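You operate a simulated robot arm through the tools that you are given. There is no shell and no other tool. Be economical: measure what you need, move in short steps, check, and stop when the job is done.

You run a simulated robot arm. Do the job below in one go: nothing can be reset, and whatever is moved stays where it is left.

TASK
Flow-test the converter on the stand at full air and put it on the step for its reading.
Fine: blower off before you unclamp; leave the valve at full.

It is judged by the outcome, as a careful person would: the job done as asked, and still so three seconds after it is handed in. It fails if anything else is knocked over, pushed out of place, dropped, spilled or broken.

THE ROBOT
A 6-joint arm with a two-finger parallel gripper, fixed in place. Base frame: the origin is at the foot of the arm, x ahead of it, y to its left, z up. Readings come in m, degrees, newtons and seconds.
With the tool pointing down near the work surface it reaches from about 0.46 to 0.88 m from the base axis. Its first joint turns from -115.0 to 115.0 degrees. Payload 4.2 kg.
The TCP is the grasp point between the finger pads, 0.023 m short of the fingertips. In the tool frame z runs along the fingers and y along their closing line. The gripper opens to 0.094 m. The fingers are 0.038 m wide and 0.01 m thick; the gripper's body (0.054 by 0.096 m) begins 0.039 m behind the TCP.
Orientation is that of the tool frame in the base frame, as [roll, pitch, yaw] about the fixed x, y, z axes, in that order (R = Rz(yaw) Ry(pitch) Rx(roll)). With the fingers straight down and closing along the base's y, the tool's x points along the base's -x, its y along +y and its z along -z.

THE INTERFACE
- The arm moves only by the tool jog_arm. Its argument "moves" is a list of rows, each a list of 7 numbers: the shift along the base's x, y, z in m, then the turn, a rotation vector about the base's x, y, z in rad, then the gripper command, from -1 (shut) to 1 (fully open), values between in proportion. In form: [[dx, dy, dz, wx, wy, wz, jaw], ...]. A call has 1 to 8 rows; each row shifts and turns the commanded pose from where the row before left it. A row lasts 0.2 s, in which the tool goes at most 0.05 m and 8.6 degrees; a call with a longer step from one row to the next is refused whole, and so is a gripper value outside its range. A pose out of reach is approached as far as the arm can. The call stops where the force on the tool passes 90 N (or 10 N more than at its start, if that is more) or the arm is blocked; 0.2 s more then pass. Each finger travels about 0.108 m/s and halts on what it meets, pressing with about 38 N; the grip force reading is that of the motor and also rises with nothing between the fingers. The clock runs only during rows and for 0.2 s after the last one: add rows that do not move to give the fingers time. The reply holds the time, the measured pose of the TCP, the force on the tool along the base axes, the opening and the grip force, in the units named above and with some noise, with the torque about the TCP (base axes, N m) and any sound that the robot's microphone picked up.
- Cameras (640 x 400 px; columns grow to the right, rows downward): "scene" is fixed at [0.2327, -0.6533, 1.7295]; the picture's right is [0.41, -0.91, 0.00], its down [-0.79, -0.36, -0.49] and it looks along [0.45, 0.20, -0.87] (base axes); focal length 285 px, centre (320, 200). "wrist" rides on the gripper at [0.086, 0.016, -0.075] in the tool frame; the picture's right is [-0.18, 0.98, 0.00], its down [-0.58, -0.11, -0.81] and it looks along [-0.79, -0.15, 0.59] (tool axes); focal length 243 px, centre (320, 200). There is no depth. A picture from a camera that has moved, and an enlarged one, comes with that camera's place and axes in the base frame and with its lens. The place of the scene camera against the robot may be out by one fixed shift of up to 0.025 m in any direction.
- camera(camera): a new picture of that camera. It takes no simulated time.
- move_column(by): slides the trunk up (or, below 0, down) by that many m; the arm rides with it, the base frame stays. It gives what a move gives, with no picture.
- zoom(camera, box): a new picture of the part [left, top, right, bottom] of that camera's present view, enlarged. It takes no simulated time.
- finish_job(): hands the job in; it is judged then, once.

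Work in short steps. Places have to be worked out from the pictures, the camera data and where the tool is seen: move nearer, look again, correct. Check each grasp and each placing, and mend what went wrong. You have 120 turns and 76 pictures in all, those below and enlarged ones among them. Open the gripper and draw the arm clear of the work before you hand the job in, unless the task says otherwise; then end with one line.

The tools are called as name(argument=value, ...) on one line, values as JSON. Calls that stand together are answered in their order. jog_arm: Moves the arm, as the interface text tells. Its arguments: {"type":"object","properties":{"moves":{"type":"array","items":{"type":"array","items":{"type":"number"}}}},"required":["moves"]} The other tools are called the same way: move_column (by) slides the trunk up or down; camera (camera) takes a picture; zoom (camera, box) takes an enlarged picture of a part of a camera's view; finish_job () hands the job in.

At the start:

```text
t: 0.0
position: [0.514, -0.3177, 1.3643]
ee_rot: [-179.9, 0.0, 180.0]
ft_force: [-0.2, -0.4, 0.6]
torque: [0.02, 0.02, 0.0]
gripper_width: 0.094
grasp_force: 0.0
trunk travel left (down, up): [-0.825, 0.165]
```

scene: 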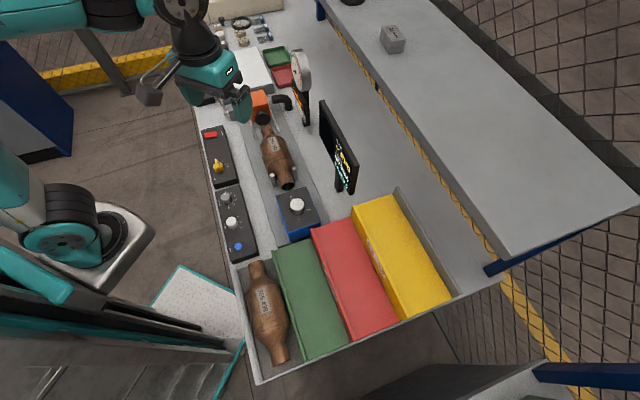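
wrist: 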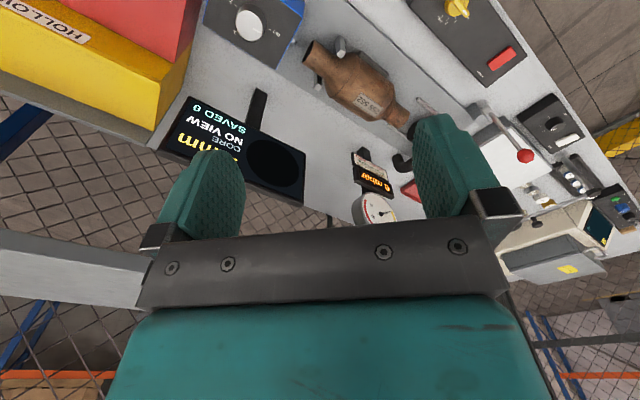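

I'll look closely at the stand and panels first.

zoom(camera="scene", box=[190, 60, 350, 160])

zoom(camera="scene", box=[190, 120, 370, 270])

zoom(camera="wrist", box=[380, 0, 640, 160])

zoom(camera="wrist", box=[160, 0, 420, 240])

```text
4.00 times, centred on (270, 110) of scene
camera zoom: at [0.2327, -0.6533, 1.7295], right [0.41, -0.91, 0.0], down [-0.79, -0.36, -0.49], along [0.45, 0.2, -0.87], focal length 1138 px, centre (520, 560)
```

zoom: 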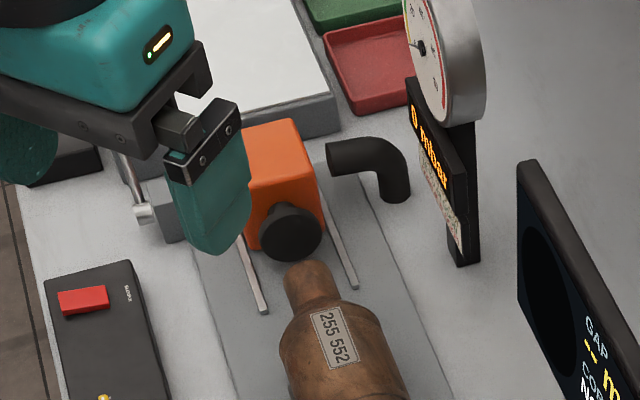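

```text
2.67 times, centred on (280, 195) of scene
camera zoom: at [0.2327, -0.6533, 1.7295], right [0.41, -0.91, 0.0], down [-0.79, -0.36, -0.49], along [0.45, 0.2, -0.87], focal length 759 px, centre (427, 213)
```

zoom: 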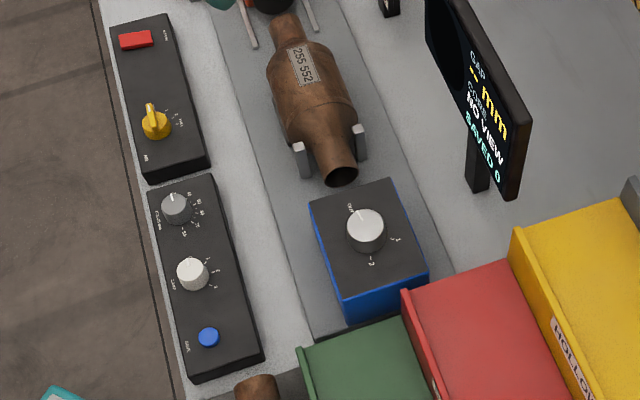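

```text
2.46 times, centred on (510, 80) of wrist
camera zoom: at [0.4252, -0.3011, 1.4386], right [0.18, 0.98, 0.0], down [0.58, -0.11, 0.81], along [0.79, -0.15, -0.59], focal length 597 px, centre (-148, 495)
```

zoom: 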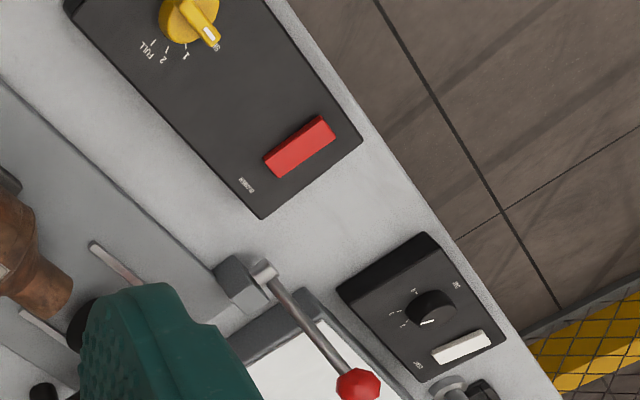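

```text
1.67 times, centred on (290, 120) of wrist
camera zoom: at [0.4252, -0.3011, 1.4386], right [0.18, 0.98, 0.0], down [0.58, -0.11, 0.81], along [0.79, -0.15, -0.59], focal length 404 px, centre (370, 333)
```

zoom: 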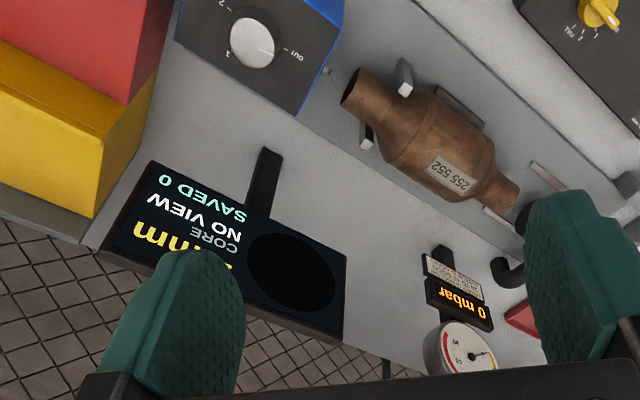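

The gauge post carries a card; I'll zoom on it and on the other labels.

zoom(camera="wrist", box=[340, 140, 420, 230])

zoom(camera="scene", box=[285, 50, 325, 130])

zoom(camera="scene", box=[230, 180, 460, 370])

zoom(camera="scene", box=[190, 0, 310, 100])

```text
4.44 times, centred on (380, 185) of wrist
camera zoom: at [0.4252, -0.3011, 1.4386], right [0.18, 0.98, 0.0], down [0.58, -0.11, 0.81], along [0.79, -0.15, -0.59], focal length 1078 px, centre (53, 267)
```

zoom: 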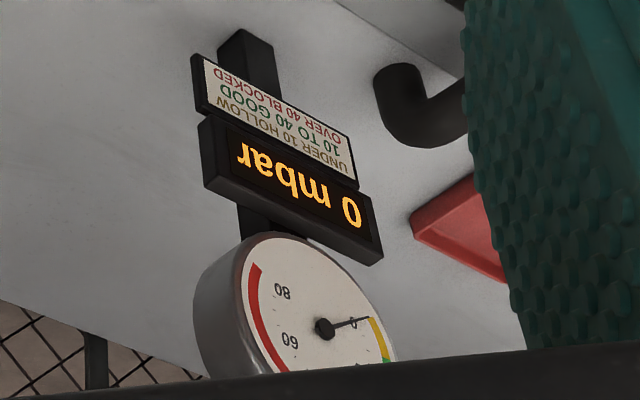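

```text
5.00 times, centred on (305, 90) of scene
camera zoom: at [0.2327, -0.6533, 1.7295], right [0.41, -0.91, 0.0], down [-0.79, -0.36, -0.49], along [0.45, 0.2, -0.87], focal length 1423 px, centre (395, 750)
```

zoom: 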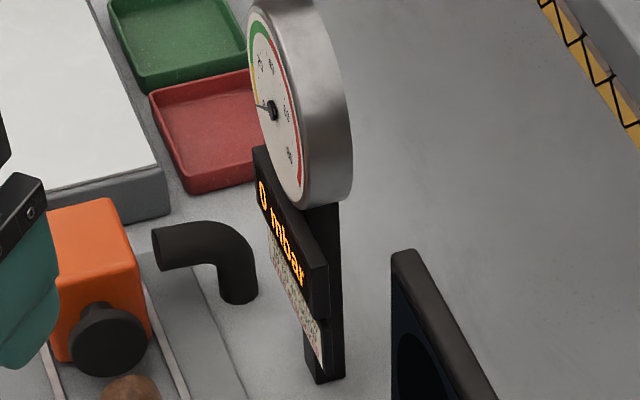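

```text
2.11 times, centred on (345, 275) of scene
camera zoom: at [0.2327, -0.6533, 1.7295], right [0.41, -0.91, 0.0], down [-0.79, -0.36, -0.49], along [0.45, 0.2, -0.87], focal length 599 px, centre (267, 42)
```

zoom: 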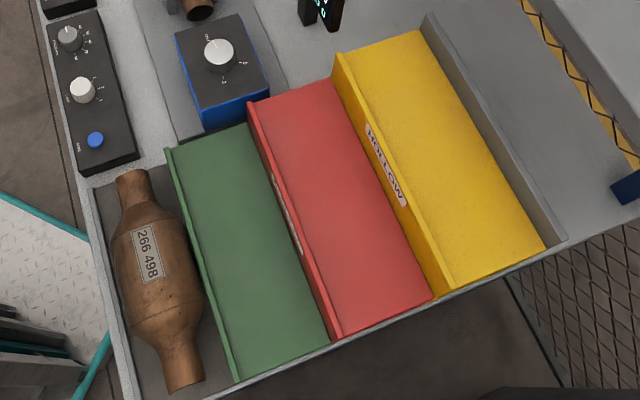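

```text
4.00 times, centred on (250, 50) of scene
camera zoom: at [0.2327, -0.6533, 1.7295], right [0.41, -0.91, 0.0], down [-0.79, -0.36, -0.49], along [0.45, 0.2, -0.87], focal length 1138 px, centre (600, 800)
```

zoom: 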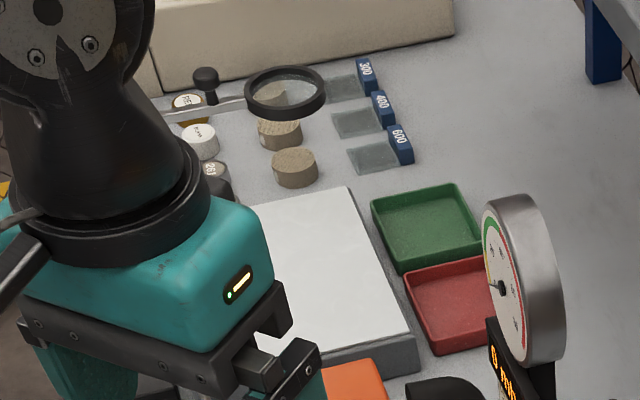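

The bench is turned 45° (its length runs along base (+x,+y)), with green/red/yellow steps as the outcome places. I'll turn the wrist to look square onto the bench and then go down a bit.

jog_arm(moves=[[0.008, 0.047, 0, 0, 0, -0.13, 1], [0.008, 0.047, 0, 0, 0, -0.13, 1], [0.008, 0.047, 0, 0, 0, -0.13, 1], [0.008, 0.047, 0, 0, 0, -0.13, 1], [0.008, 0.047, 0, 0, 0, -0.13, 1], [0.008, 0.047, 0, 0, 0, -0.135, 1]])

move_column(by=-0.15)

camera(camera="wrist")

camera(camera="scene")

```text
t: 1.4
position: [0.5613, -0.0355, 1.3655]
ee_rot: [180.0, -0.1, 134.8]
ft_force: [0.4, -0.2, 0.5]
torque: [-0.01, -0.04, 0.0]
gripper_width: 0.094
grasp_force: 0.0
trunk travel left (down, up): [-0.825, 0.165]
```

```text
t: 3.1
position: [0.5616, -0.0363, 1.2151]
ee_rot: [-180.0, -0.1, 135.0]
ft_force: [0.9, 0.3, -0.2]
torque: [0.03, 0.0, 0.0]
gripper_width: 0.0939
grasp_force: 0.0
trunk travel left (down, up): [-0.675, 0.315]
```

```text
65 pictures are left
camera wrist: at [0.5107, 0.0369, 1.2888], right [0.83, 0.56, 0.0], down [0.33, -0.49, 0.81], along [0.46, -0.67, -0.59], focal length 243 px, centre (320, 200)
```

wrist: 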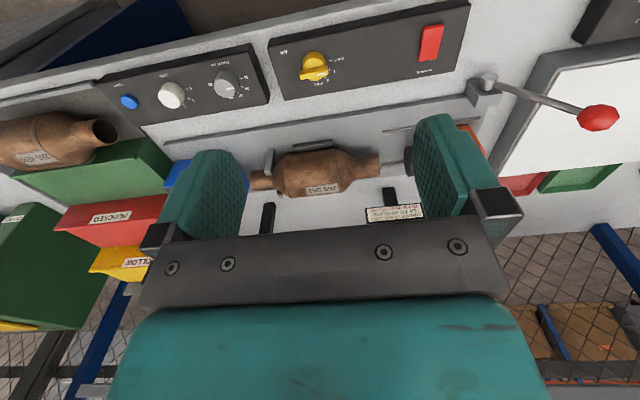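

```text
64 pictures are left
```

scene: 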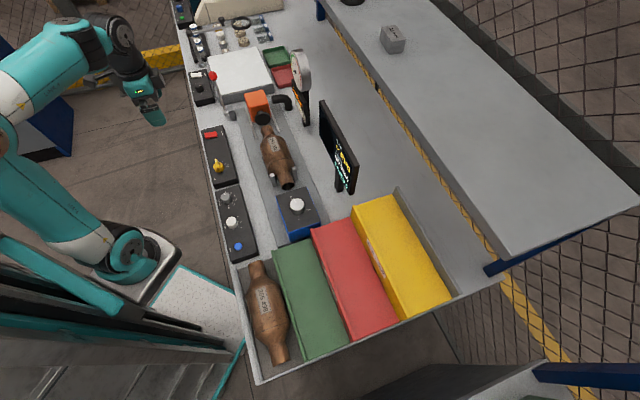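

Now clear views of the lever, valve panel and stand.

zoom(camera="wrist", box=[260, 0, 460, 125])

zoom(camera="wrist", box=[400, 40, 640, 190])

zoom(camera="scene", box=[185, 50, 325, 210])

```text
3.20 times, centred on (360, 62) of wrist
camera zoom: at [0.5107, 0.0369, 1.2888], right [0.83, 0.56, 0.0], down [0.33, -0.49, 0.81], along [0.46, -0.67, -0.59], focal length 776 px, centre (192, 640)
```

zoom: 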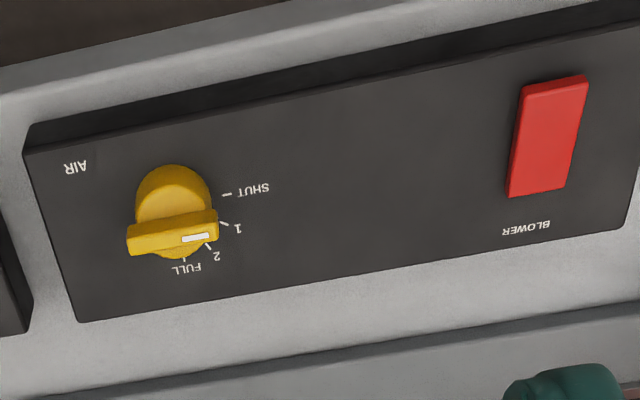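

```text
2.67 times, centred on (520, 115) of wrist
camera zoom: at [0.5107, 0.0369, 1.2888], right [0.83, 0.56, 0.0], down [0.33, -0.49, 0.81], along [0.46, -0.67, -0.59], focal length 647 px, centre (-213, 427)
```

zoom: 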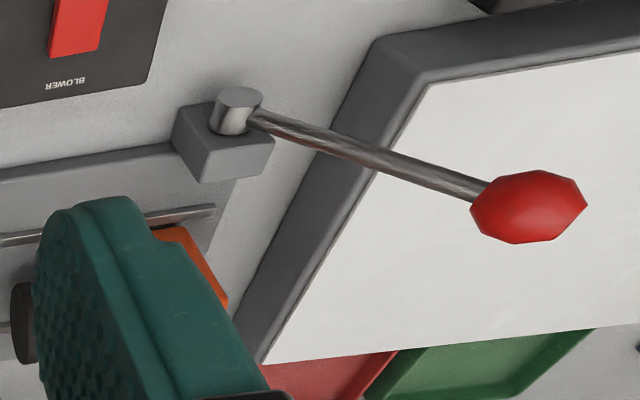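

```text
2.50 times, centred on (255, 130) of scene
camera zoom: at [0.2327, -0.6533, 1.7295], right [0.41, -0.91, 0.0], down [-0.79, -0.36, -0.49], along [0.45, 0.2, -0.87], focal length 711 px, centre (482, 375)
```

zoom: 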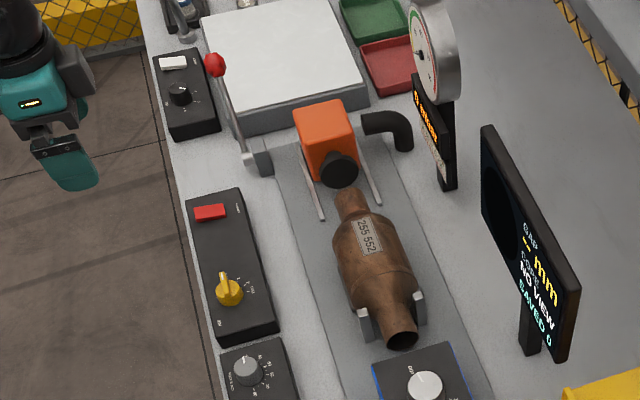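

The valve pointer is at SHUT and FULL lies roughly 90° clockwise. The clamp lever's ball is at about (0.872, 0.074, 1.05), pivot about (0.834, 0.022, 0.925). I turn the wrist so the fingers close across the bench and approach above the lever.

jog_arm(moves=[[0.02, 0.006, 0, 0, 0, 0.14, 1], [0.02, 0.006, 0, 0, 0, 0.14, 1], [0.02, 0.006, 0, 0, 0, 0.14, 1], [0.02, 0.006, 0, 0, 0, 0.14, 1], [0.02, 0.006, 0, 0, 0, 0.14, 1], [0.02, 0.006, 0, 0, 0, 0.14, 1]])

jog_arm(moves=[[0.02, 0.006, 0, 0, 0, 0.14, 1], [0.02, 0.006, 0, 0, 0, 0.14, 1], [0.02, 0.006, 0, 0, 0, 0.14, 1], [0.02, 0.006, 0, 0, 0, 0.14, 1], [0.02, 0.006, 0, 0, 0, 0.14, 1], [0.02, 0.006, 0, 0, 0, 0.031, 1]])

camera(camera="wrist")

```text
t: 4.5
position: [0.6803, 0.0005, 1.2151]
ee_rot: [179.9, 0.0, -176.8]
ft_force: [-0.6, -0.2, 0.7]
torque: [-0.03, -0.04, -0.01]
gripper_width: 0.094
grasp_force: 0.1
trunk travel left (down, up): [-0.675, 0.315]
```

```text
t: 6.0
position: [0.7977, 0.0358, 1.2132]
ee_rot: [180.0, 0.0, -134.9]
ft_force: [-0.4, 0.1, 1.2]
torque: [0.03, -0.06, 0.03]
gripper_width: 0.0942
grasp_force: 0.1
out of reach, approached as far as the arm can: row 6
trunk travel left (down, up): [-0.675, 0.315]
```

```text
60 pictures are left
camera wrist: at [0.7253, -0.014, 1.2875], right [-0.57, 0.82, 0.0], down [0.49, 0.34, 0.81], along [0.66, 0.46, -0.59], focal length 243 px, centre (320, 200)
```

wrist: 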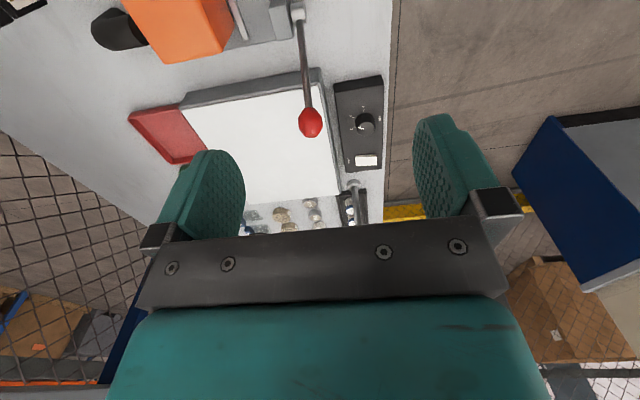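

The second view confirms the ball at about (0.873, 0.075, 1.05). I'll lower the trunk for better reach, then come over the ball.

move_column(by=-0.1)

jog_arm(moves=[[0.025, 0.013, 0, 0, 0, 0, 1], [0.025, 0.013, 0, 0, 0, 0, 1], [0.024, 0.013, 0, 0, 0, 0, 1]])

camera(camera="wrist")

zoom(camera="scene", box=[170, 40, 290, 140])

```text
t: 7.3
position: [0.799, 0.0364, 1.1141]
ee_rot: [-180.0, -0.1, -135.0]
ft_force: [-0.4, -0.1, 0.5]
torque: [0.0, 0.01, 0.0]
gripper_width: 0.0939
grasp_force: 0.1
trunk travel left (down, up): [-0.575, 0.415]
```

```text
t: 8.1
position: [0.8059, 0.051, 1.0924]
ee_rot: [179.9, 0.0, -134.9]
ft_force: [-0.6, 0.1, -0.1]
torque: [0.0, -0.01, 0.01]
gripper_width: 0.0941
grasp_force: 0.0
out of reach, approached as far as the arm can: row 1, 2, 3
trunk travel left (down, up): [-0.575, 0.415]
```

```text
59 pictures are left
camera wrist: at [0.7331, 0.0012, 1.1669], right [-0.56, 0.83, 0.0], down [0.49, 0.33, 0.81], along [0.67, 0.46, -0.59], focal length 243 px, centre (320, 200)
```

wrist: 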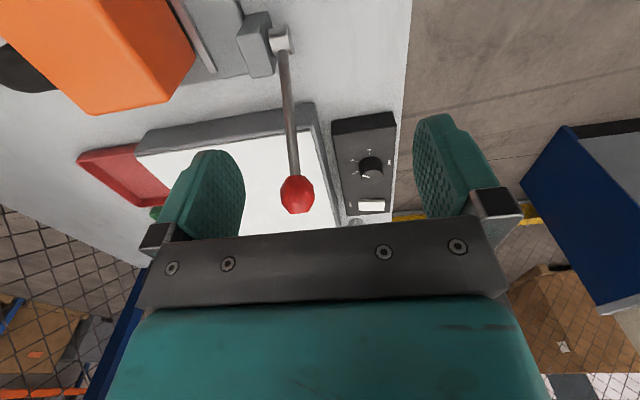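

```text
4.00 times, centred on (230, 90) of scene
camera zoom: at [0.2327, -0.6533, 1.7295], right [0.41, -0.91, 0.0], down [-0.79, -0.36, -0.49], along [0.45, 0.2, -0.87], focal length 1138 px, centre (680, 640)
```

zoom: 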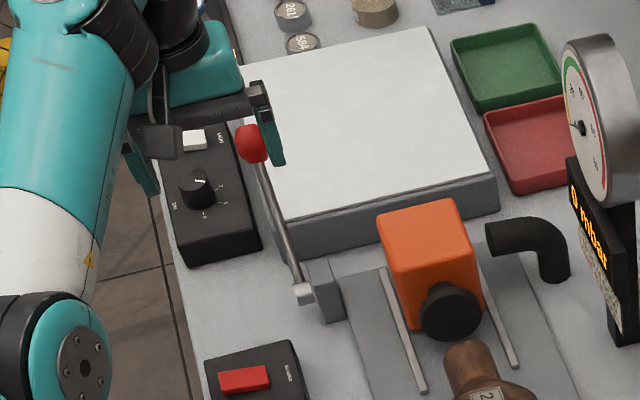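

Reach is limited because the arm sits high relative to the trunk; I'll raise the trunk and reach downward instead.

move_column(by=0.3)

jog_arm(moves=[[0, 0, -0.045, 0, 0, 0, 1], [0, 0, -0.045, 0, 0, 0, 1], [0, 0, -0.045, 0, 0, 0, 1], [0, 0, -0.045, 0, 0, 0, 1]])

```text
t: 11.1
position: [0.8077, 0.0496, 1.3925]
ee_rot: [-180.0, 0.0, -135.0]
ft_force: [0.1, -0.6, 0.9]
torque: [0.03, 0.02, 0.01]
gripper_width: 0.094
grasp_force: 0.1
trunk travel left (down, up): [-0.875, 0.115]
```

```text
t: 12.1
position: [0.8067, 0.0523, 1.2143]
ee_rot: [-180.0, 0.1, -135.0]
ft_force: [-0.1, -0.1, 0.5]
torque: [0.01, -0.02, -0.01]
gripper_width: 0.0938
grasp_force: 0.0
trunk travel left (down, up): [-0.875, 0.115]
```

jog_arm(moves=[[0.022, 0.008, -0.03, 0, 0, 0, 1], [0.022, 0.008, -0.03, 0, 0, 0, 1], [0.022, 0.008, -0.03, 0, 0, 0, 1]])

camera(camera="wrist")

zoom(camera="scene", box=[170, 40, 290, 140])

```text
t: 12.9
position: [0.8692, 0.0743, 1.1259]
ee_rot: [-179.9, 0.2, -135.1]
ft_force: [-1.8, -0.2, 0.6]
torque: [0.01, -0.1, -0.02]
gripper_width: 0.0941
grasp_force: 0.0
trunk travel left (down, up): [-0.875, 0.115]
```

```text
57 pictures are left
camera wrist: at [0.7952, 0.0247, 1.199], right [-0.56, 0.83, 0.0], down [0.49, 0.33, 0.81], along [0.67, 0.46, -0.59], focal length 243 px, centre (320, 200)
```

wrist: 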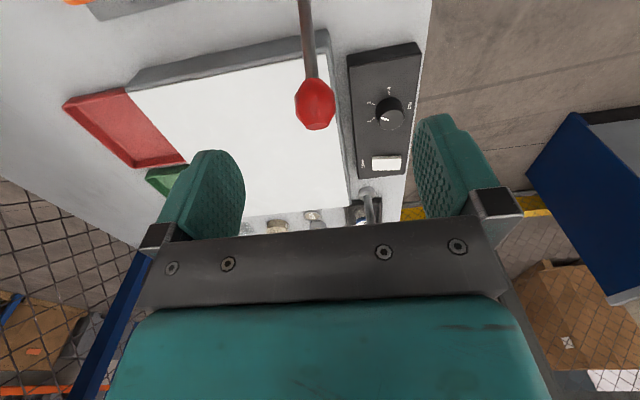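

```text
4.00 times, centred on (230, 90) of scene
camera zoom: at [0.2327, -0.6533, 1.7295], right [0.41, -0.91, 0.0], down [-0.79, -0.36, -0.49], along [0.45, 0.2, -0.87], focal length 1138 px, centre (680, 640)
```

zoom: 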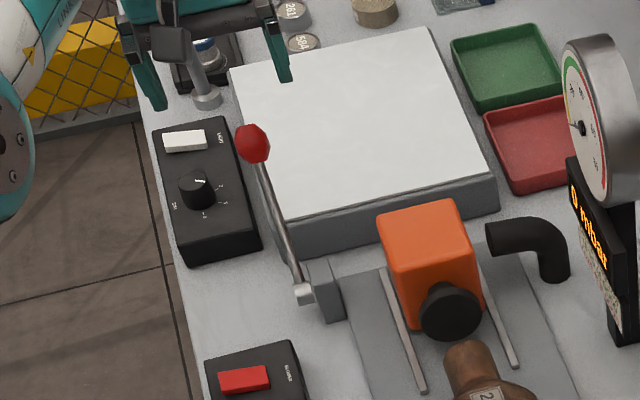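

Ball refined to (0.878, 0.078, 1.043). Descend and grip it.

jog_arm(moves=[[0.002, 0.001, -0.028, 0, 0, 0, 1], [0.002, 0.001, -0.028, 0, 0, 0, 1], [0.002, 0.001, -0.028, 0, 0, 0, 1]])

camera(camera="wrist")

```text
t: 13.7
position: [0.8671, 0.0754, 1.0401]
ee_rot: [180.0, -0.1, -135.0]
ft_force: [-0.3, -1.0, 0.0]
torque: [-0.04, -0.03, 0.0]
gripper_width: 0.0945
grasp_force: 0.1
out of reach, approached as far as the arm can: row 1, 2, 3
trunk travel left (down, up): [-0.875, 0.115]
```

```text
55 pictures are left
camera wrist: at [0.7938, 0.0246, 1.1137], right [-0.56, 0.83, 0.0], down [0.49, 0.33, 0.81], along [0.67, 0.46, -0.59], focal length 243 px, centre (320, 200)
```

wrist: 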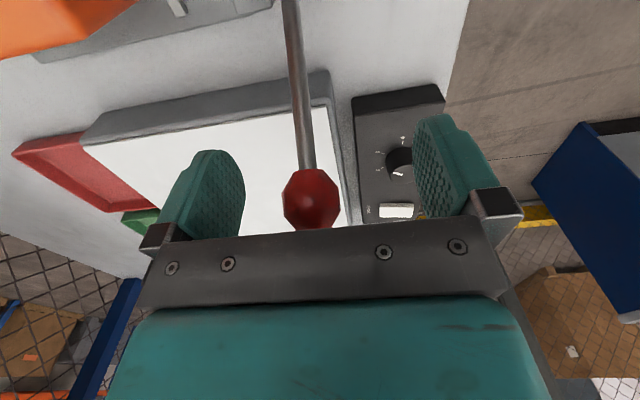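

Ball sits a few mm off toward +v; centre on it and close.

jog_arm(moves=[[0.004, -0.004, 0.002, 0, 0, 0, 1], [0, 0, 0, 0, 0, 0, 0.2], [0, 0, 0, 0, 0, 0, -0.4], [0, 0, 0, 0, 0, 0, -1], [0, 0, 0, 0, 0, 0, -1]])

camera(camera="wrist")

```text
t: 14.9
position: [0.8693, 0.0656, 1.0428]
ee_rot: [-179.9, 0.2, -135.3]
ft_force: [23.0, -23.1, 1.2]
torque: [-0.58, -0.26, -0.47]
gripper_width: 0.0297
grasp_force: 45.1
out of reach, approached as far as the arm can: row 1
trunk travel left (down, up): [-0.875, 0.115]
```

```text
54 pictures are left
camera wrist: at [0.7949, 0.0166, 1.1162], right [-0.56, 0.83, 0.0], down [0.49, 0.33, 0.81], along [0.67, 0.45, -0.59], focal length 243 px, centre (320, 200)
```

wrist: 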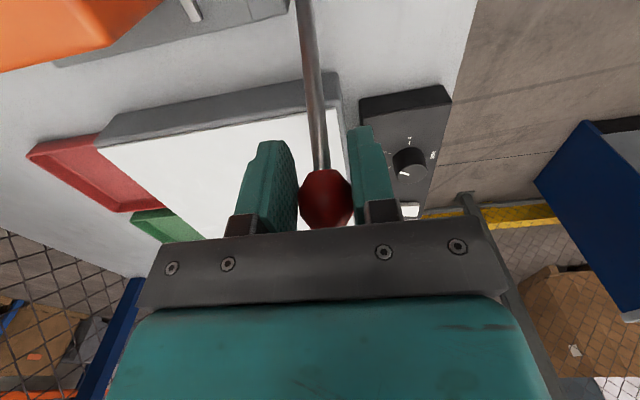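

Ball is gripped (30 mm). There is a small side force; I ease +v a touch and swing the lever two steps toward −u along its arc.

jog_arm(moves=[[0.002, -0.002, 0, 0, 0, 0, -1], [-0.0153, -0.0153, 0.0105, 0, 0, 0, -1], [-0.0164, -0.0164, 0.0067, 0, 0, 0, -1]])

zoom(camera="scene", box=[170, 40, 290, 140])

```text
t: 15.7
position: [0.8656, 0.0615, 1.0504]
ee_rot: [179.2, -1.4, -133.4]
ft_force: [-64.7, 54.6, -14.3]
torque: [-0.27, 0.88, 1.46]
gripper_width: 0.0295
grasp_force: 44.9
out of reach, approached as far as the arm can: row 2, 3
trunk travel left (down, up): [-0.875, 0.115]
```

```text
4.00 times, centred on (230, 90) of scene
camera zoom: at [0.2327, -0.6533, 1.7295], right [0.41, -0.91, 0.0], down [-0.79, -0.36, -0.49], along [0.45, 0.2, -0.87], focal length 1138 px, centre (680, 640)
```

zoom: 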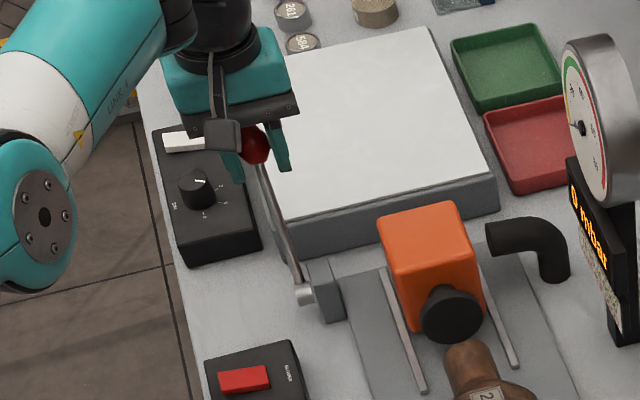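

Reach-limit clipping is causing a sideways load. I'll relieve it by easing −v slightly and see.

jog_arm(moves=[[-0.002, 0.002, 0, 0, 0, 0, -1], [0, 0, 0, 0, 0, 0, -1]])

```text
t: 16.0
position: [0.865, 0.0599, 1.0513]
ee_rot: [179.0, -1.6, -132.9]
ft_force: [-24.6, 44.9, 5.0]
torque: [0.98, -0.3, 0.72]
gripper_width: 0.0297
grasp_force: 44.4
out of reach, approached as far as the arm can: row 1
trunk travel left (down, up): [-0.875, 0.115]
stopped in row 1: the arm was blocked; the commanded pose is now the measured one
```

jog_arm(moves=[[-0.01, -0.01, 0.006, 0, 0, 0, -1], [-0.01, -0.01, 0.005, 0, 0, 0, -1]])

```text
t: 16.6
position: [0.8609, 0.056, 1.0568]
ee_rot: [178.1, -2.7, -131.5]
ft_force: [-22.0, 37.4, 4.8]
torque: [0.72, -0.07, 0.81]
gripper_width: 0.0297
grasp_force: 45.3
out of reach, approached as far as the arm can: row 1, 2
trunk travel left (down, up): [-0.875, 0.115]
stopped in row 2: the force on the tool passed its limit at 94 N (the readings are from after the stop); the commanded pose is now the measured one
```

The tool-down pose is right at its reach edge here. I'll release, rise, and regrip with the tool tilted so the fingers point outward (+u), which gains reach.

jog_arm(moves=[[0, 0, 0, 0, 0, 0, 0], [0, 0, 0, 0, 0, 0, 1], [0, 0, 0, 0, 0, 0, 1]])

jog_arm(moves=[[-0.004, -0.004, 0.04, 0, 0, 0, 1], [-0.01, -0.01, 0.04, 0, 0, 0, 1], [-0.02, -0.02, 0.03, 0, 0, 0, 1], [-0.01, -0.01, 0, 0.08, -0.08, 0, 1], [0, 0, 0, 0.08, -0.08, 0, 1], [0, 0, 0, 0.08, -0.08, 0, 1], [0, 0, 0, 0.08, -0.08, 0, 1]])

camera(camera="wrist")

zoom(camera="scene", box=[170, 40, 290, 140])

```text
t: 17.4
position: [0.863, 0.0485, 1.0553]
ee_rot: [178.3, -2.6, -132.3]
ft_force: [-0.3, 0.0, -1.0]
torque: [0.0, 0.0, -0.02]
gripper_width: 0.0938
grasp_force: 0.1
trunk travel left (down, up): [-0.875, 0.115]
```

```text
t: 19.0
position: [0.8558, -0.0117, 1.2341]
ee_rot: [177.9, 22.2, -132.1]
ft_force: [0.3, -0.3, 0.5]
torque: [0.0, 0.0, 0.02]
gripper_width: 0.0938
grasp_force: 0.2
out of reach, approached as far as the arm can: row 4, 5, 6, 7
trunk travel left (down, up): [-0.875, 0.115]
```

```text
52 pictures are left
camera wrist: at [0.7719, -0.0828, 1.2708], right [-0.62, 0.77, 0.1], down [0.26, 0.08, 0.96], along [0.74, 0.63, -0.25], focal length 243 px, centre (320, 200)
```

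wrist: 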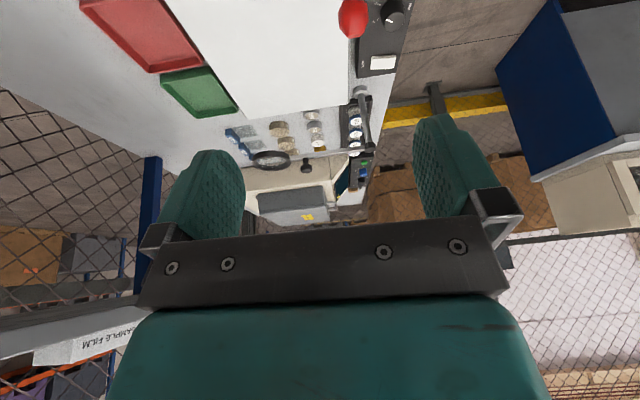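

```text
4.00 times, centred on (230, 90) of scene
camera zoom: at [0.2327, -0.6533, 1.7295], right [0.41, -0.91, 0.0], down [-0.79, -0.36, -0.49], along [0.45, 0.2, -0.87], focal length 1138 px, centre (680, 640)
```

zoom: 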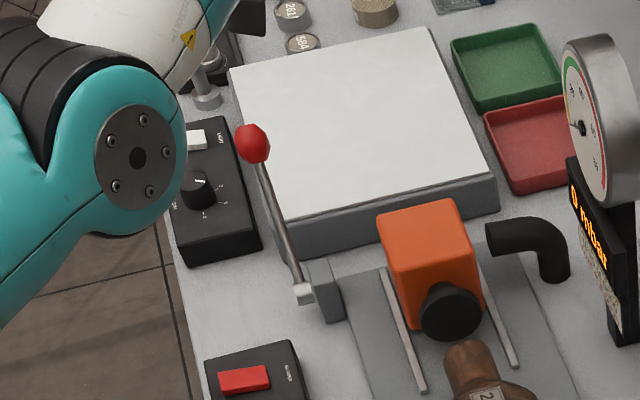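

The lever fell back to its open stop (it's light; the arm's reach edge was the problem). Check how the arm settles with the tilt.

jog_arm(moves=[[0, 0, 0, 0, 0, 0, 1], [0, 0, 0, 0, 0, 0, 1]])

camera(camera="scene")

```text
t: 19.6
position: [0.856, -0.0113, 1.2352]
ee_rot: [177.8, 22.2, -131.9]
ft_force: [-0.1, 0.1, 0.3]
torque: [-0.04, 0.03, 0.0]
gripper_width: 0.0938
grasp_force: 0.1
trunk travel left (down, up): [-0.875, 0.115]
```

```text
50 pictures are left
```

scene: 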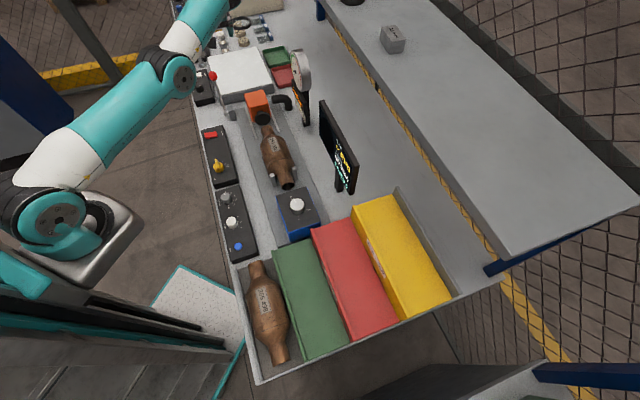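

I'll change tactics: go upright with fingers closing along the bench (yaw 135) and straddle the ball with the outer finger beyond it, hooking it over — this needs less reach. First untilt while pulling in.

jog_arm(moves=[[-0.025, 0.01, 0, -0.08, 0.08, 0, 1], [-0.025, 0.01, 0, -0.08, 0.08, 0, 1], [-0.02, 0.01, 0, -0.08, 0.08, 0, 1], [-0.01, 0.0, 0, -0.08, 0.08, 0, 1], [0, 0, 0, 0, 0, -0.14, 1], [0, 0, 0, 0, 0, -0.14, 1], [0, 0, 0, 0, 0, -0.14, 1]])

jog_arm(moves=[[0, 0, 0, 0, 0, -0.14, 1], [0, 0, 0, 0, 0, -0.14, 1], [0, 0, 0, 0, 0, -0.14, 1], [0, 0, 0, 0, 0, -0.14, 1], [0, 0, 0, 0, 0, -0.14, 1], [0, 0, 0, 0, 0, -0.14, 1], [0, 0, 0, 0, 0, -0.14, 1], [0, 0, 0, 0, 0, -0.14, 1]])

```text
t: 21.2
position: [0.7997, 0.0243, 1.2311]
ee_rot: [178.2, -2.6, -156.4]
ft_force: [0.1, -0.1, 0.1]
torque: [-0.05, -0.03, 0.02]
gripper_width: 0.094
grasp_force: 0.0
out of reach, approached as far as the arm can: row 1, 2
trunk travel left (down, up): [-0.875, 0.115]
```

```text
t: 23.0
position: [0.8027, 0.0246, 1.2325]
ee_rot: [178.3, -2.7, 139.2]
ft_force: [0.2, -0.5, 0.7]
torque: [-0.03, 0.01, -0.01]
gripper_width: 0.0942
grasp_force: 0.1
trunk travel left (down, up): [-0.875, 0.115]
```

jog_arm(moves=[[0, 0, 0, -0.053, -0.016, -0.073, 1], [0.02, 0.013, -0.03, 0, 0, 0, 1], [0.02, 0.013, -0.03, 0, 0, 0, 1], [0.02, 0.012, -0.03, 0, 0, 0, 1]])

camera(camera="wrist")

```text
t: 24.0
position: [0.8636, 0.0629, 1.1433]
ee_rot: [179.7, 0.2, 135.5]
ft_force: [-0.3, 0.1, 0.5]
torque: [0.02, 0.01, 0.0]
gripper_width: 0.0939
grasp_force: 0.1
out of reach, approached as far as the arm can: row 1
trunk travel left (down, up): [-0.875, 0.115]
```

```text
49 pictures are left
camera wrist: at [0.8116, 0.136, 1.2168], right [0.82, 0.57, 0.01], down [0.33, -0.49, 0.81], along [0.46, -0.66, -0.59], focal length 243 px, centre (320, 200)
```

wrist: 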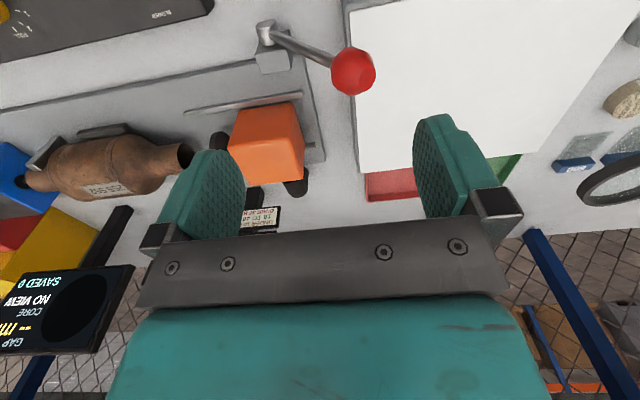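

Ball lies 22 mm to the +u side of the jaw centre, so both fingers clear it. Descend to straddle.

jog_arm(moves=[[0, 0, -0.026, 0, 0, 0, 1], [0, 0, -0.026, 0, 0, 0, 1], [0, 0, -0.026, 0, 0, 0, 1], [0, 0, -0.022, 0, 0, 0, 1]])

camera(camera="wrist")

```text
t: 25.0
position: [0.8703, 0.0648, 1.0473]
ee_rot: [179.8, 0.1, 135.3]
ft_force: [-0.3, -0.2, 0.1]
torque: [0.02, 0.0, -0.03]
gripper_width: 0.0939
grasp_force: 0.1
out of reach, approached as far as the arm can: row 2
trunk travel left (down, up): [-0.875, 0.115]
```

```text
48 pictures are left
camera wrist: at [0.8184, 0.1374, 1.1208], right [0.82, 0.57, 0.0], down [0.33, -0.49, 0.81], along [0.46, -0.66, -0.59], focal length 243 px, centre (320, 200)
```

wrist: 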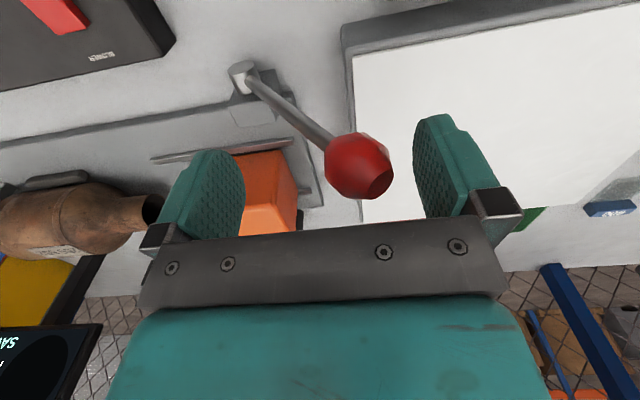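

The ball is between the fingers. Half-close to a loose straddle and drag the lever over along its arc.

jog_arm(moves=[[0, 0, 0, 0, 0, 0, 0], [0, 0, 0, 0, 0, 0, 0], [-0.0153, -0.0153, 0.0105, 0, 0, 0, 0], [-0.0164, -0.0164, 0.0067, 0, 0, 0, 0], [-0.0169, -0.0169, 0.0025, 0, 0, 0, 0], [-0.017, -0.017, -0.0017, 0, 0, 0, 0]])

camera(camera="wrist")

```text
t: 26.4
position: [0.8621, 0.0102, 1.0725]
ee_rot: [179.2, 0.9, 134.6]
ft_force: [21.8, -18.1, 7.5]
torque: [-0.22, -0.54, -0.92]
gripper_width: 0.0484
grasp_force: 0.9
out of reach, approached as far as the arm can: row 3, 4, 5, 6
trunk travel left (down, up): [-0.875, 0.115]
```

```text
47 pictures are left
camera wrist: at [0.8097, 0.0834, 1.1462], right [0.83, 0.56, 0.02], down [0.32, -0.49, 0.81], along [0.46, -0.67, -0.58], focal length 243 px, centre (320, 200)
```

wrist: 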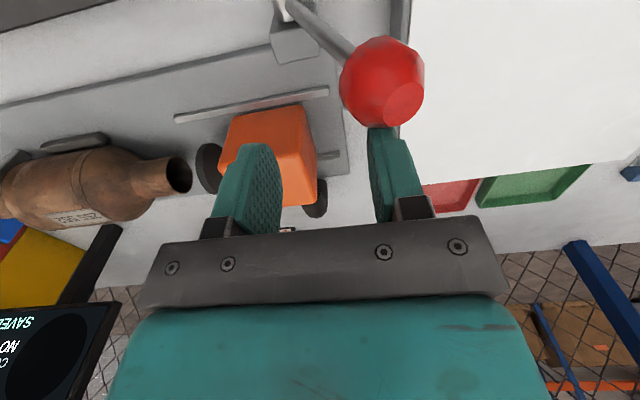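

The reach edge clipped the path and the jaws slid off to the far side of the ball. I'll lift straight out, pull in, and retry with fully open jaws and a smaller radius (the outer finger hooking the ball).

jog_arm(moves=[[0, 0, 0.03, 0, 0, 0, 0], [0, 0, 0.03, 0, 0, 0, 0], [0, 0, 0.03, 0, 0, 0, 0], [-0.02, 0, 0.0, 0, 0, 0, 0.5], [-0.02, 0, 0.0, 0, 0, 0, 1], [0, 0, 0, 0, 0, 0, 1]])

zoom(camera="scene", box=[170, 40, 290, 140])

```text
t: 27.8
position: [0.8188, 0.0172, 1.1608]
ee_rot: [179.8, 0.1, 135.3]
ft_force: [1.1, -0.1, 0.3]
torque: [0.02, 0.04, 0.0]
gripper_width: 0.0939
grasp_force: 0.1
trunk travel left (down, up): [-0.875, 0.115]
```

```text
4.00 times, centred on (230, 90) of scene
camera zoom: at [0.2327, -0.6533, 1.7295], right [0.41, -0.91, 0.0], down [-0.79, -0.36, -0.49], along [0.45, 0.2, -0.87], focal length 1138 px, centre (680, 640)
```

zoom: 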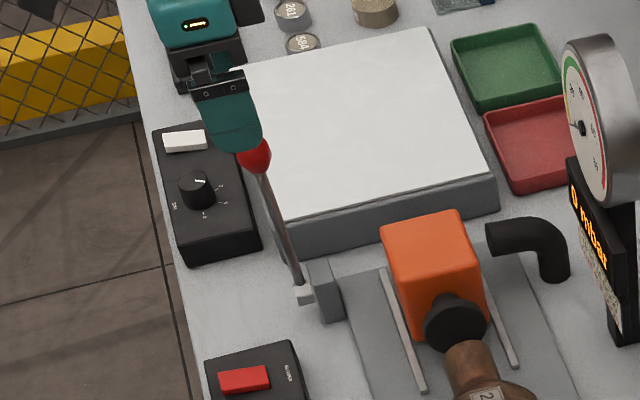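

The lever has moved a little and the orange head with it — right direction, and it holds. Locate the ball again.

camera(camera="wrist")

```text
45 pictures are left
camera wrist: at [0.7657, 0.0884, 1.2339], right [0.82, 0.57, 0.0], down [0.33, -0.49, 0.81], along [0.46, -0.66, -0.59], focal length 243 px, centre (320, 200)
```

wrist: 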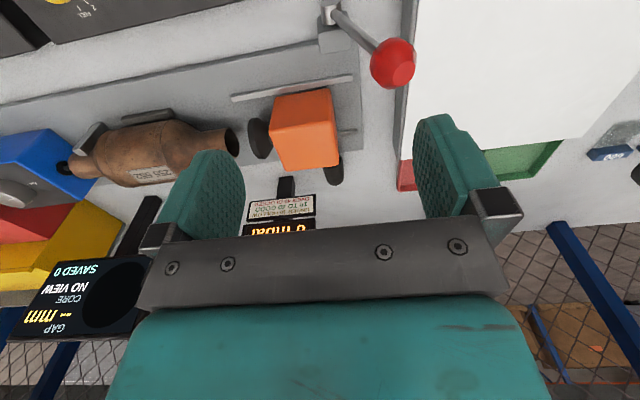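

Ball now at about (0.857, 0.051, 1.055). Straddle it with the jaw centre ~12 mm to its inner side.

jog_arm(moves=[[0.013, 0.014, -0.02, 0, 0, 0, 1], [0.013, 0.013, -0.025, 0, 0, 0, 1], [0, 0, -0.03, 0, 0, 0, 1], [0, 0, -0.03, 0, 0, 0, 1]])

camera(camera="wrist")

```text
t: 28.8
position: [0.8433, 0.0432, 1.0541]
ee_rot: [179.8, 0.2, 135.3]
ft_force: [-0.2, -0.3, -0.3]
torque: [-0.03, 0.02, 0.0]
gripper_width: 0.0938
grasp_force: 0.0
trunk travel left (down, up): [-0.875, 0.115]
```

```text
44 pictures are left
camera wrist: at [0.7915, 0.1149, 1.1279], right [0.82, 0.57, 0.01], down [0.33, -0.49, 0.81], along [0.46, -0.66, -0.59], focal length 243 px, centre (320, 200)
```

wrist: 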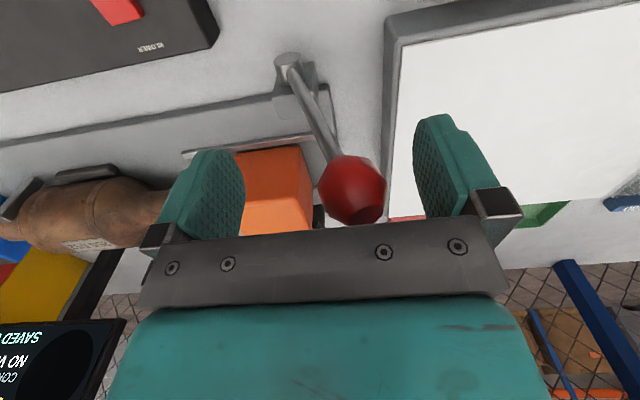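

jog_arm(moves=[[0, 0, 0, 0, 0, 0, 0.1], [0, 0, 0, 0, 0, 0, 0], [-0.0165, -0.0165, 0.0054, 0, 0, 0, 0], [-0.017, -0.017, 0.0012, 0, 0, 0, 0], [-0.0169, -0.0169, -0.0029, 0, 0, 0, 0]])

camera(camera="wrist")

```text
t: 30.0
position: [0.7915, -0.0074, 1.0579]
ee_rot: [179.8, 0.1, 135.3]
ft_force: [0.0, 0.0, -0.2]
torque: [-0.02, -0.02, 0.02]
gripper_width: 0.047
grasp_force: 0.0
trunk travel left (down, up): [-0.875, 0.115]
```

```text
43 pictures are left
camera wrist: at [0.7406, 0.0646, 1.1311], right [0.82, 0.57, 0.0], down [0.33, -0.49, 0.81], along [0.46, -0.66, -0.59], focal length 243 px, centre (320, 200)
```

wrist: 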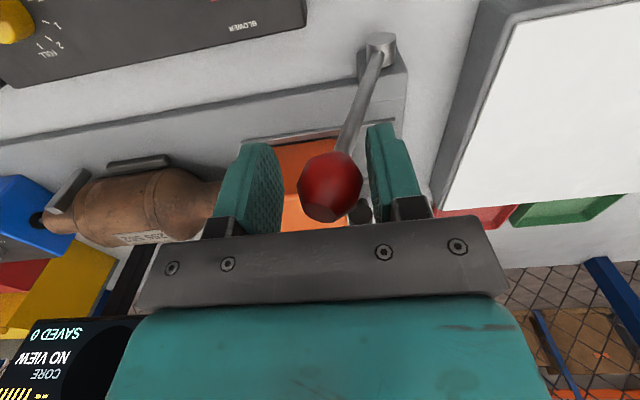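

It moves freely past vertical. Continue until it stops.

jog_arm(moves=[[-0.0159, -0.0159, -0.0087, 0, 0, 0, 0], [-0.0146, -0.0146, -0.0124, 0, 0, 0, 0], [-0.006, -0.006, -0.007, 0, 0, 0, 0]])

zoom(camera="scene", box=[185, 60, 305, 160])

camera(camera="wrist")

```text
t: 30.8
position: [0.7617, -0.0372, 1.0387]
ee_rot: [178.4, 0.9, 135.8]
ft_force: [21.9, 34.6, 53.1]
torque: [1.88, -1.89, 0.35]
gripper_width: 0.0654
grasp_force: 20.3
trunk travel left (down, up): [-0.875, 0.115]
```

```text
4.00 times, centred on (245, 110) of scene
camera zoom: at [0.2327, -0.6533, 1.7295], right [0.41, -0.91, 0.0], down [-0.79, -0.36, -0.49], along [0.45, 0.2, -0.87], focal length 1138 px, centre (620, 560)
```

zoom: 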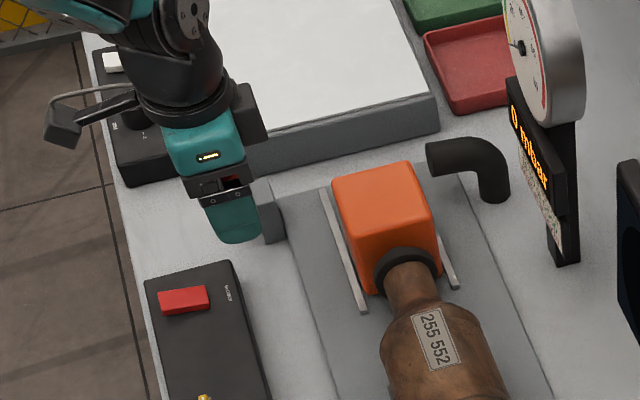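

```text
41 pictures are left
camera wrist: at [0.7081, 0.0336, 1.1117], right [0.82, 0.58, 0.03], down [0.32, -0.49, 0.81], along [0.48, -0.65, -0.58], focal length 243 px, centre (320, 200)
```

wrist: 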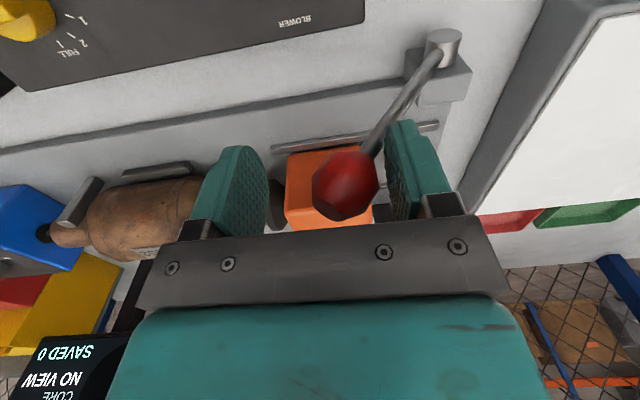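

The cone is seated on the inlet and the lever resists: it looks to be at its clamped stop. Release and lift, then check it stays.

jog_arm(moves=[[0.004, 0.004, 0.005, 0, 0, 0, 0.6], [0, 0, 0.01, 0, 0, 0, 1], [0, 0, 0.04, 0, 0, 0, 1], [0, 0, 0.04, 0, 0, 0, 1], [-0.025, -0.01, 0.03, 0, 0, 0, 1], [-0.025, -0.01, 0.0, 0, 0, 0, 1]])

camera(camera="wrist")

zoom(camera="scene", box=[185, 60, 305, 160])

```text
t: 32.2
position: [0.7105, -0.0592, 1.154]
ee_rot: [179.9, 0.1, 135.3]
ft_force: [0.1, -0.3, -0.7]
torque: [-0.03, 0.01, -0.01]
gripper_width: 0.0939
grasp_force: 0.1
trunk travel left (down, up): [-0.875, 0.115]
```

```text
40 pictures are left
camera wrist: at [0.6587, 0.0125, 1.2288], right [0.82, 0.57, 0.0], down [0.33, -0.49, 0.81], along [0.46, -0.66, -0.59], focal length 243 px, centre (320, 200)
```

wrist: 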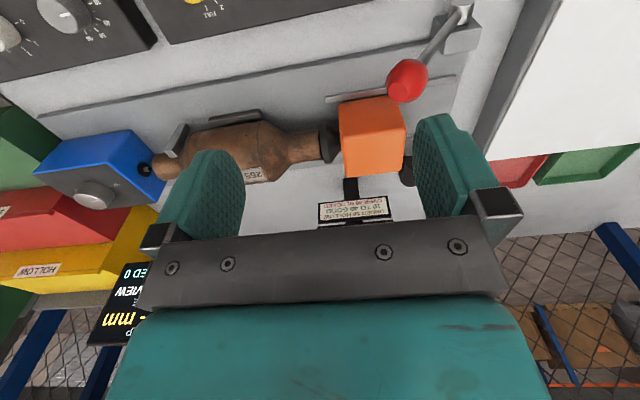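

```text
4.00 times, centred on (245, 110) of scene
camera zoom: at [0.2327, -0.6533, 1.7295], right [0.41, -0.91, 0.0], down [-0.79, -0.36, -0.49], along [0.45, 0.2, -0.87], focal length 1138 px, centre (620, 560)
```

zoom: 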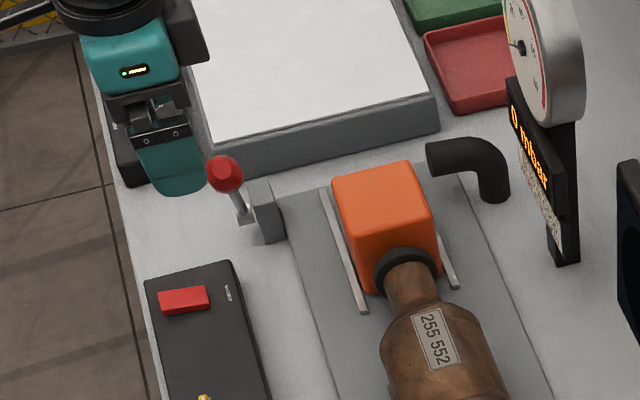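

Clamped and holding. Next the valve knob, near (0.60, -0.107, 0.95). Hover above it with fingers closing across the bench.

jog_arm(moves=[[-0.0184, -0.008, 0, 0, 0, 0.14, 1], [-0.0184, -0.008, 0, 0, 0, 0.14, 1], [-0.0184, -0.008, 0, 0, 0, 0.14, 1], [-0.0184, -0.008, 0, 0, 0, 0.14, 1], [-0.0184, -0.008, 0, 0, 0, 0.14, 1], [-0.0184, -0.008, 0, 0, 0, 0.14, 1], [0, 0, 0, 0, 0, 0.14, 1], [0, 0, 0, 0, 0, 0.14, 1]])

jog_arm(moves=[[0, 0, -0.01, 0, 0, 0.14, 1], [0, 0, -0.01, 0, 0, 0.14, 1], [0, 0, -0.01, 0, 0, 0.14, 1], [0, 0, 0, 0, 0, 0.025, 1]])

camera(camera="wrist")

```text
t: 34.0
position: [0.6004, -0.1082, 1.1545]
ee_rot: [179.8, 0.0, -160.4]
ft_force: [0.0, -0.2, 0.2]
torque: [0.04, -0.02, 0.02]
gripper_width: 0.0939
grasp_force: 0.1
trunk travel left (down, up): [-0.875, 0.115]
```

```text
t: 35.0
position: [0.5984, -0.1091, 1.1241]
ee_rot: [179.8, 0.2, -135.0]
ft_force: [0.7, 0.4, -0.3]
torque: [0.02, 0.0, 0.0]
gripper_width: 0.094
grasp_force: 0.1
trunk travel left (down, up): [-0.875, 0.115]
```

```text
38 pictures are left
camera wrist: at [0.5258, -0.1583, 1.1983], right [-0.57, 0.82, 0.0], down [0.49, 0.33, 0.81], along [0.66, 0.46, -0.59], focal length 243 px, centre (320, 200)
```

wrist: 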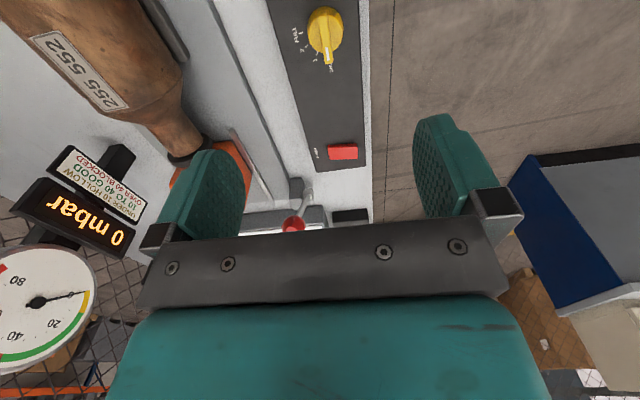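

zoom(camera="wrist", box=[264, 0, 384, 75])

zoom(camera="wrist", box=[280, 120, 400, 195])

```text
5.33 times, centred on (324, 38) of wrist
camera zoom: at [0.5258, -0.1583, 1.1983], right [-0.57, 0.82, 0.0], down [0.49, 0.33, 0.81], along [0.66, 0.46, -0.59], focal length 1294 px, centre (299, 1067)
```

zoom: 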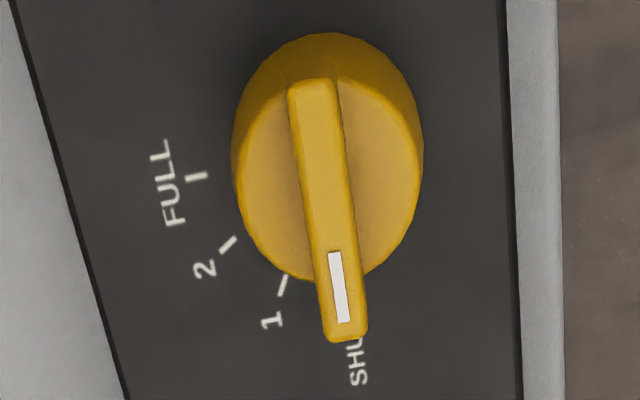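

```text
5.33 times, centred on (340, 158) of wrist
camera zoom: at [0.5258, -0.1583, 1.1983], right [-0.57, 0.82, 0.0], down [0.49, 0.33, 0.81], along [0.66, 0.46, -0.59], focal length 1294 px, centre (213, 427)
```

zoom: 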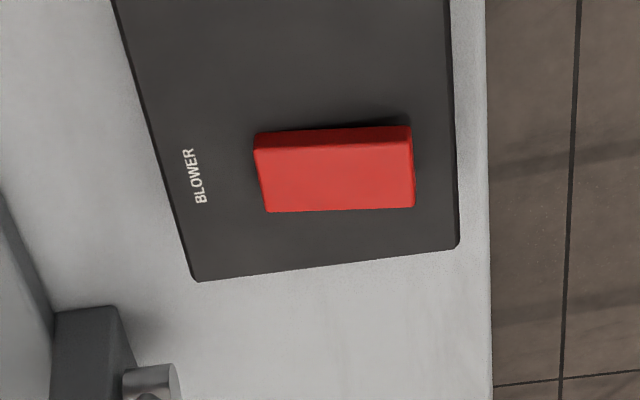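

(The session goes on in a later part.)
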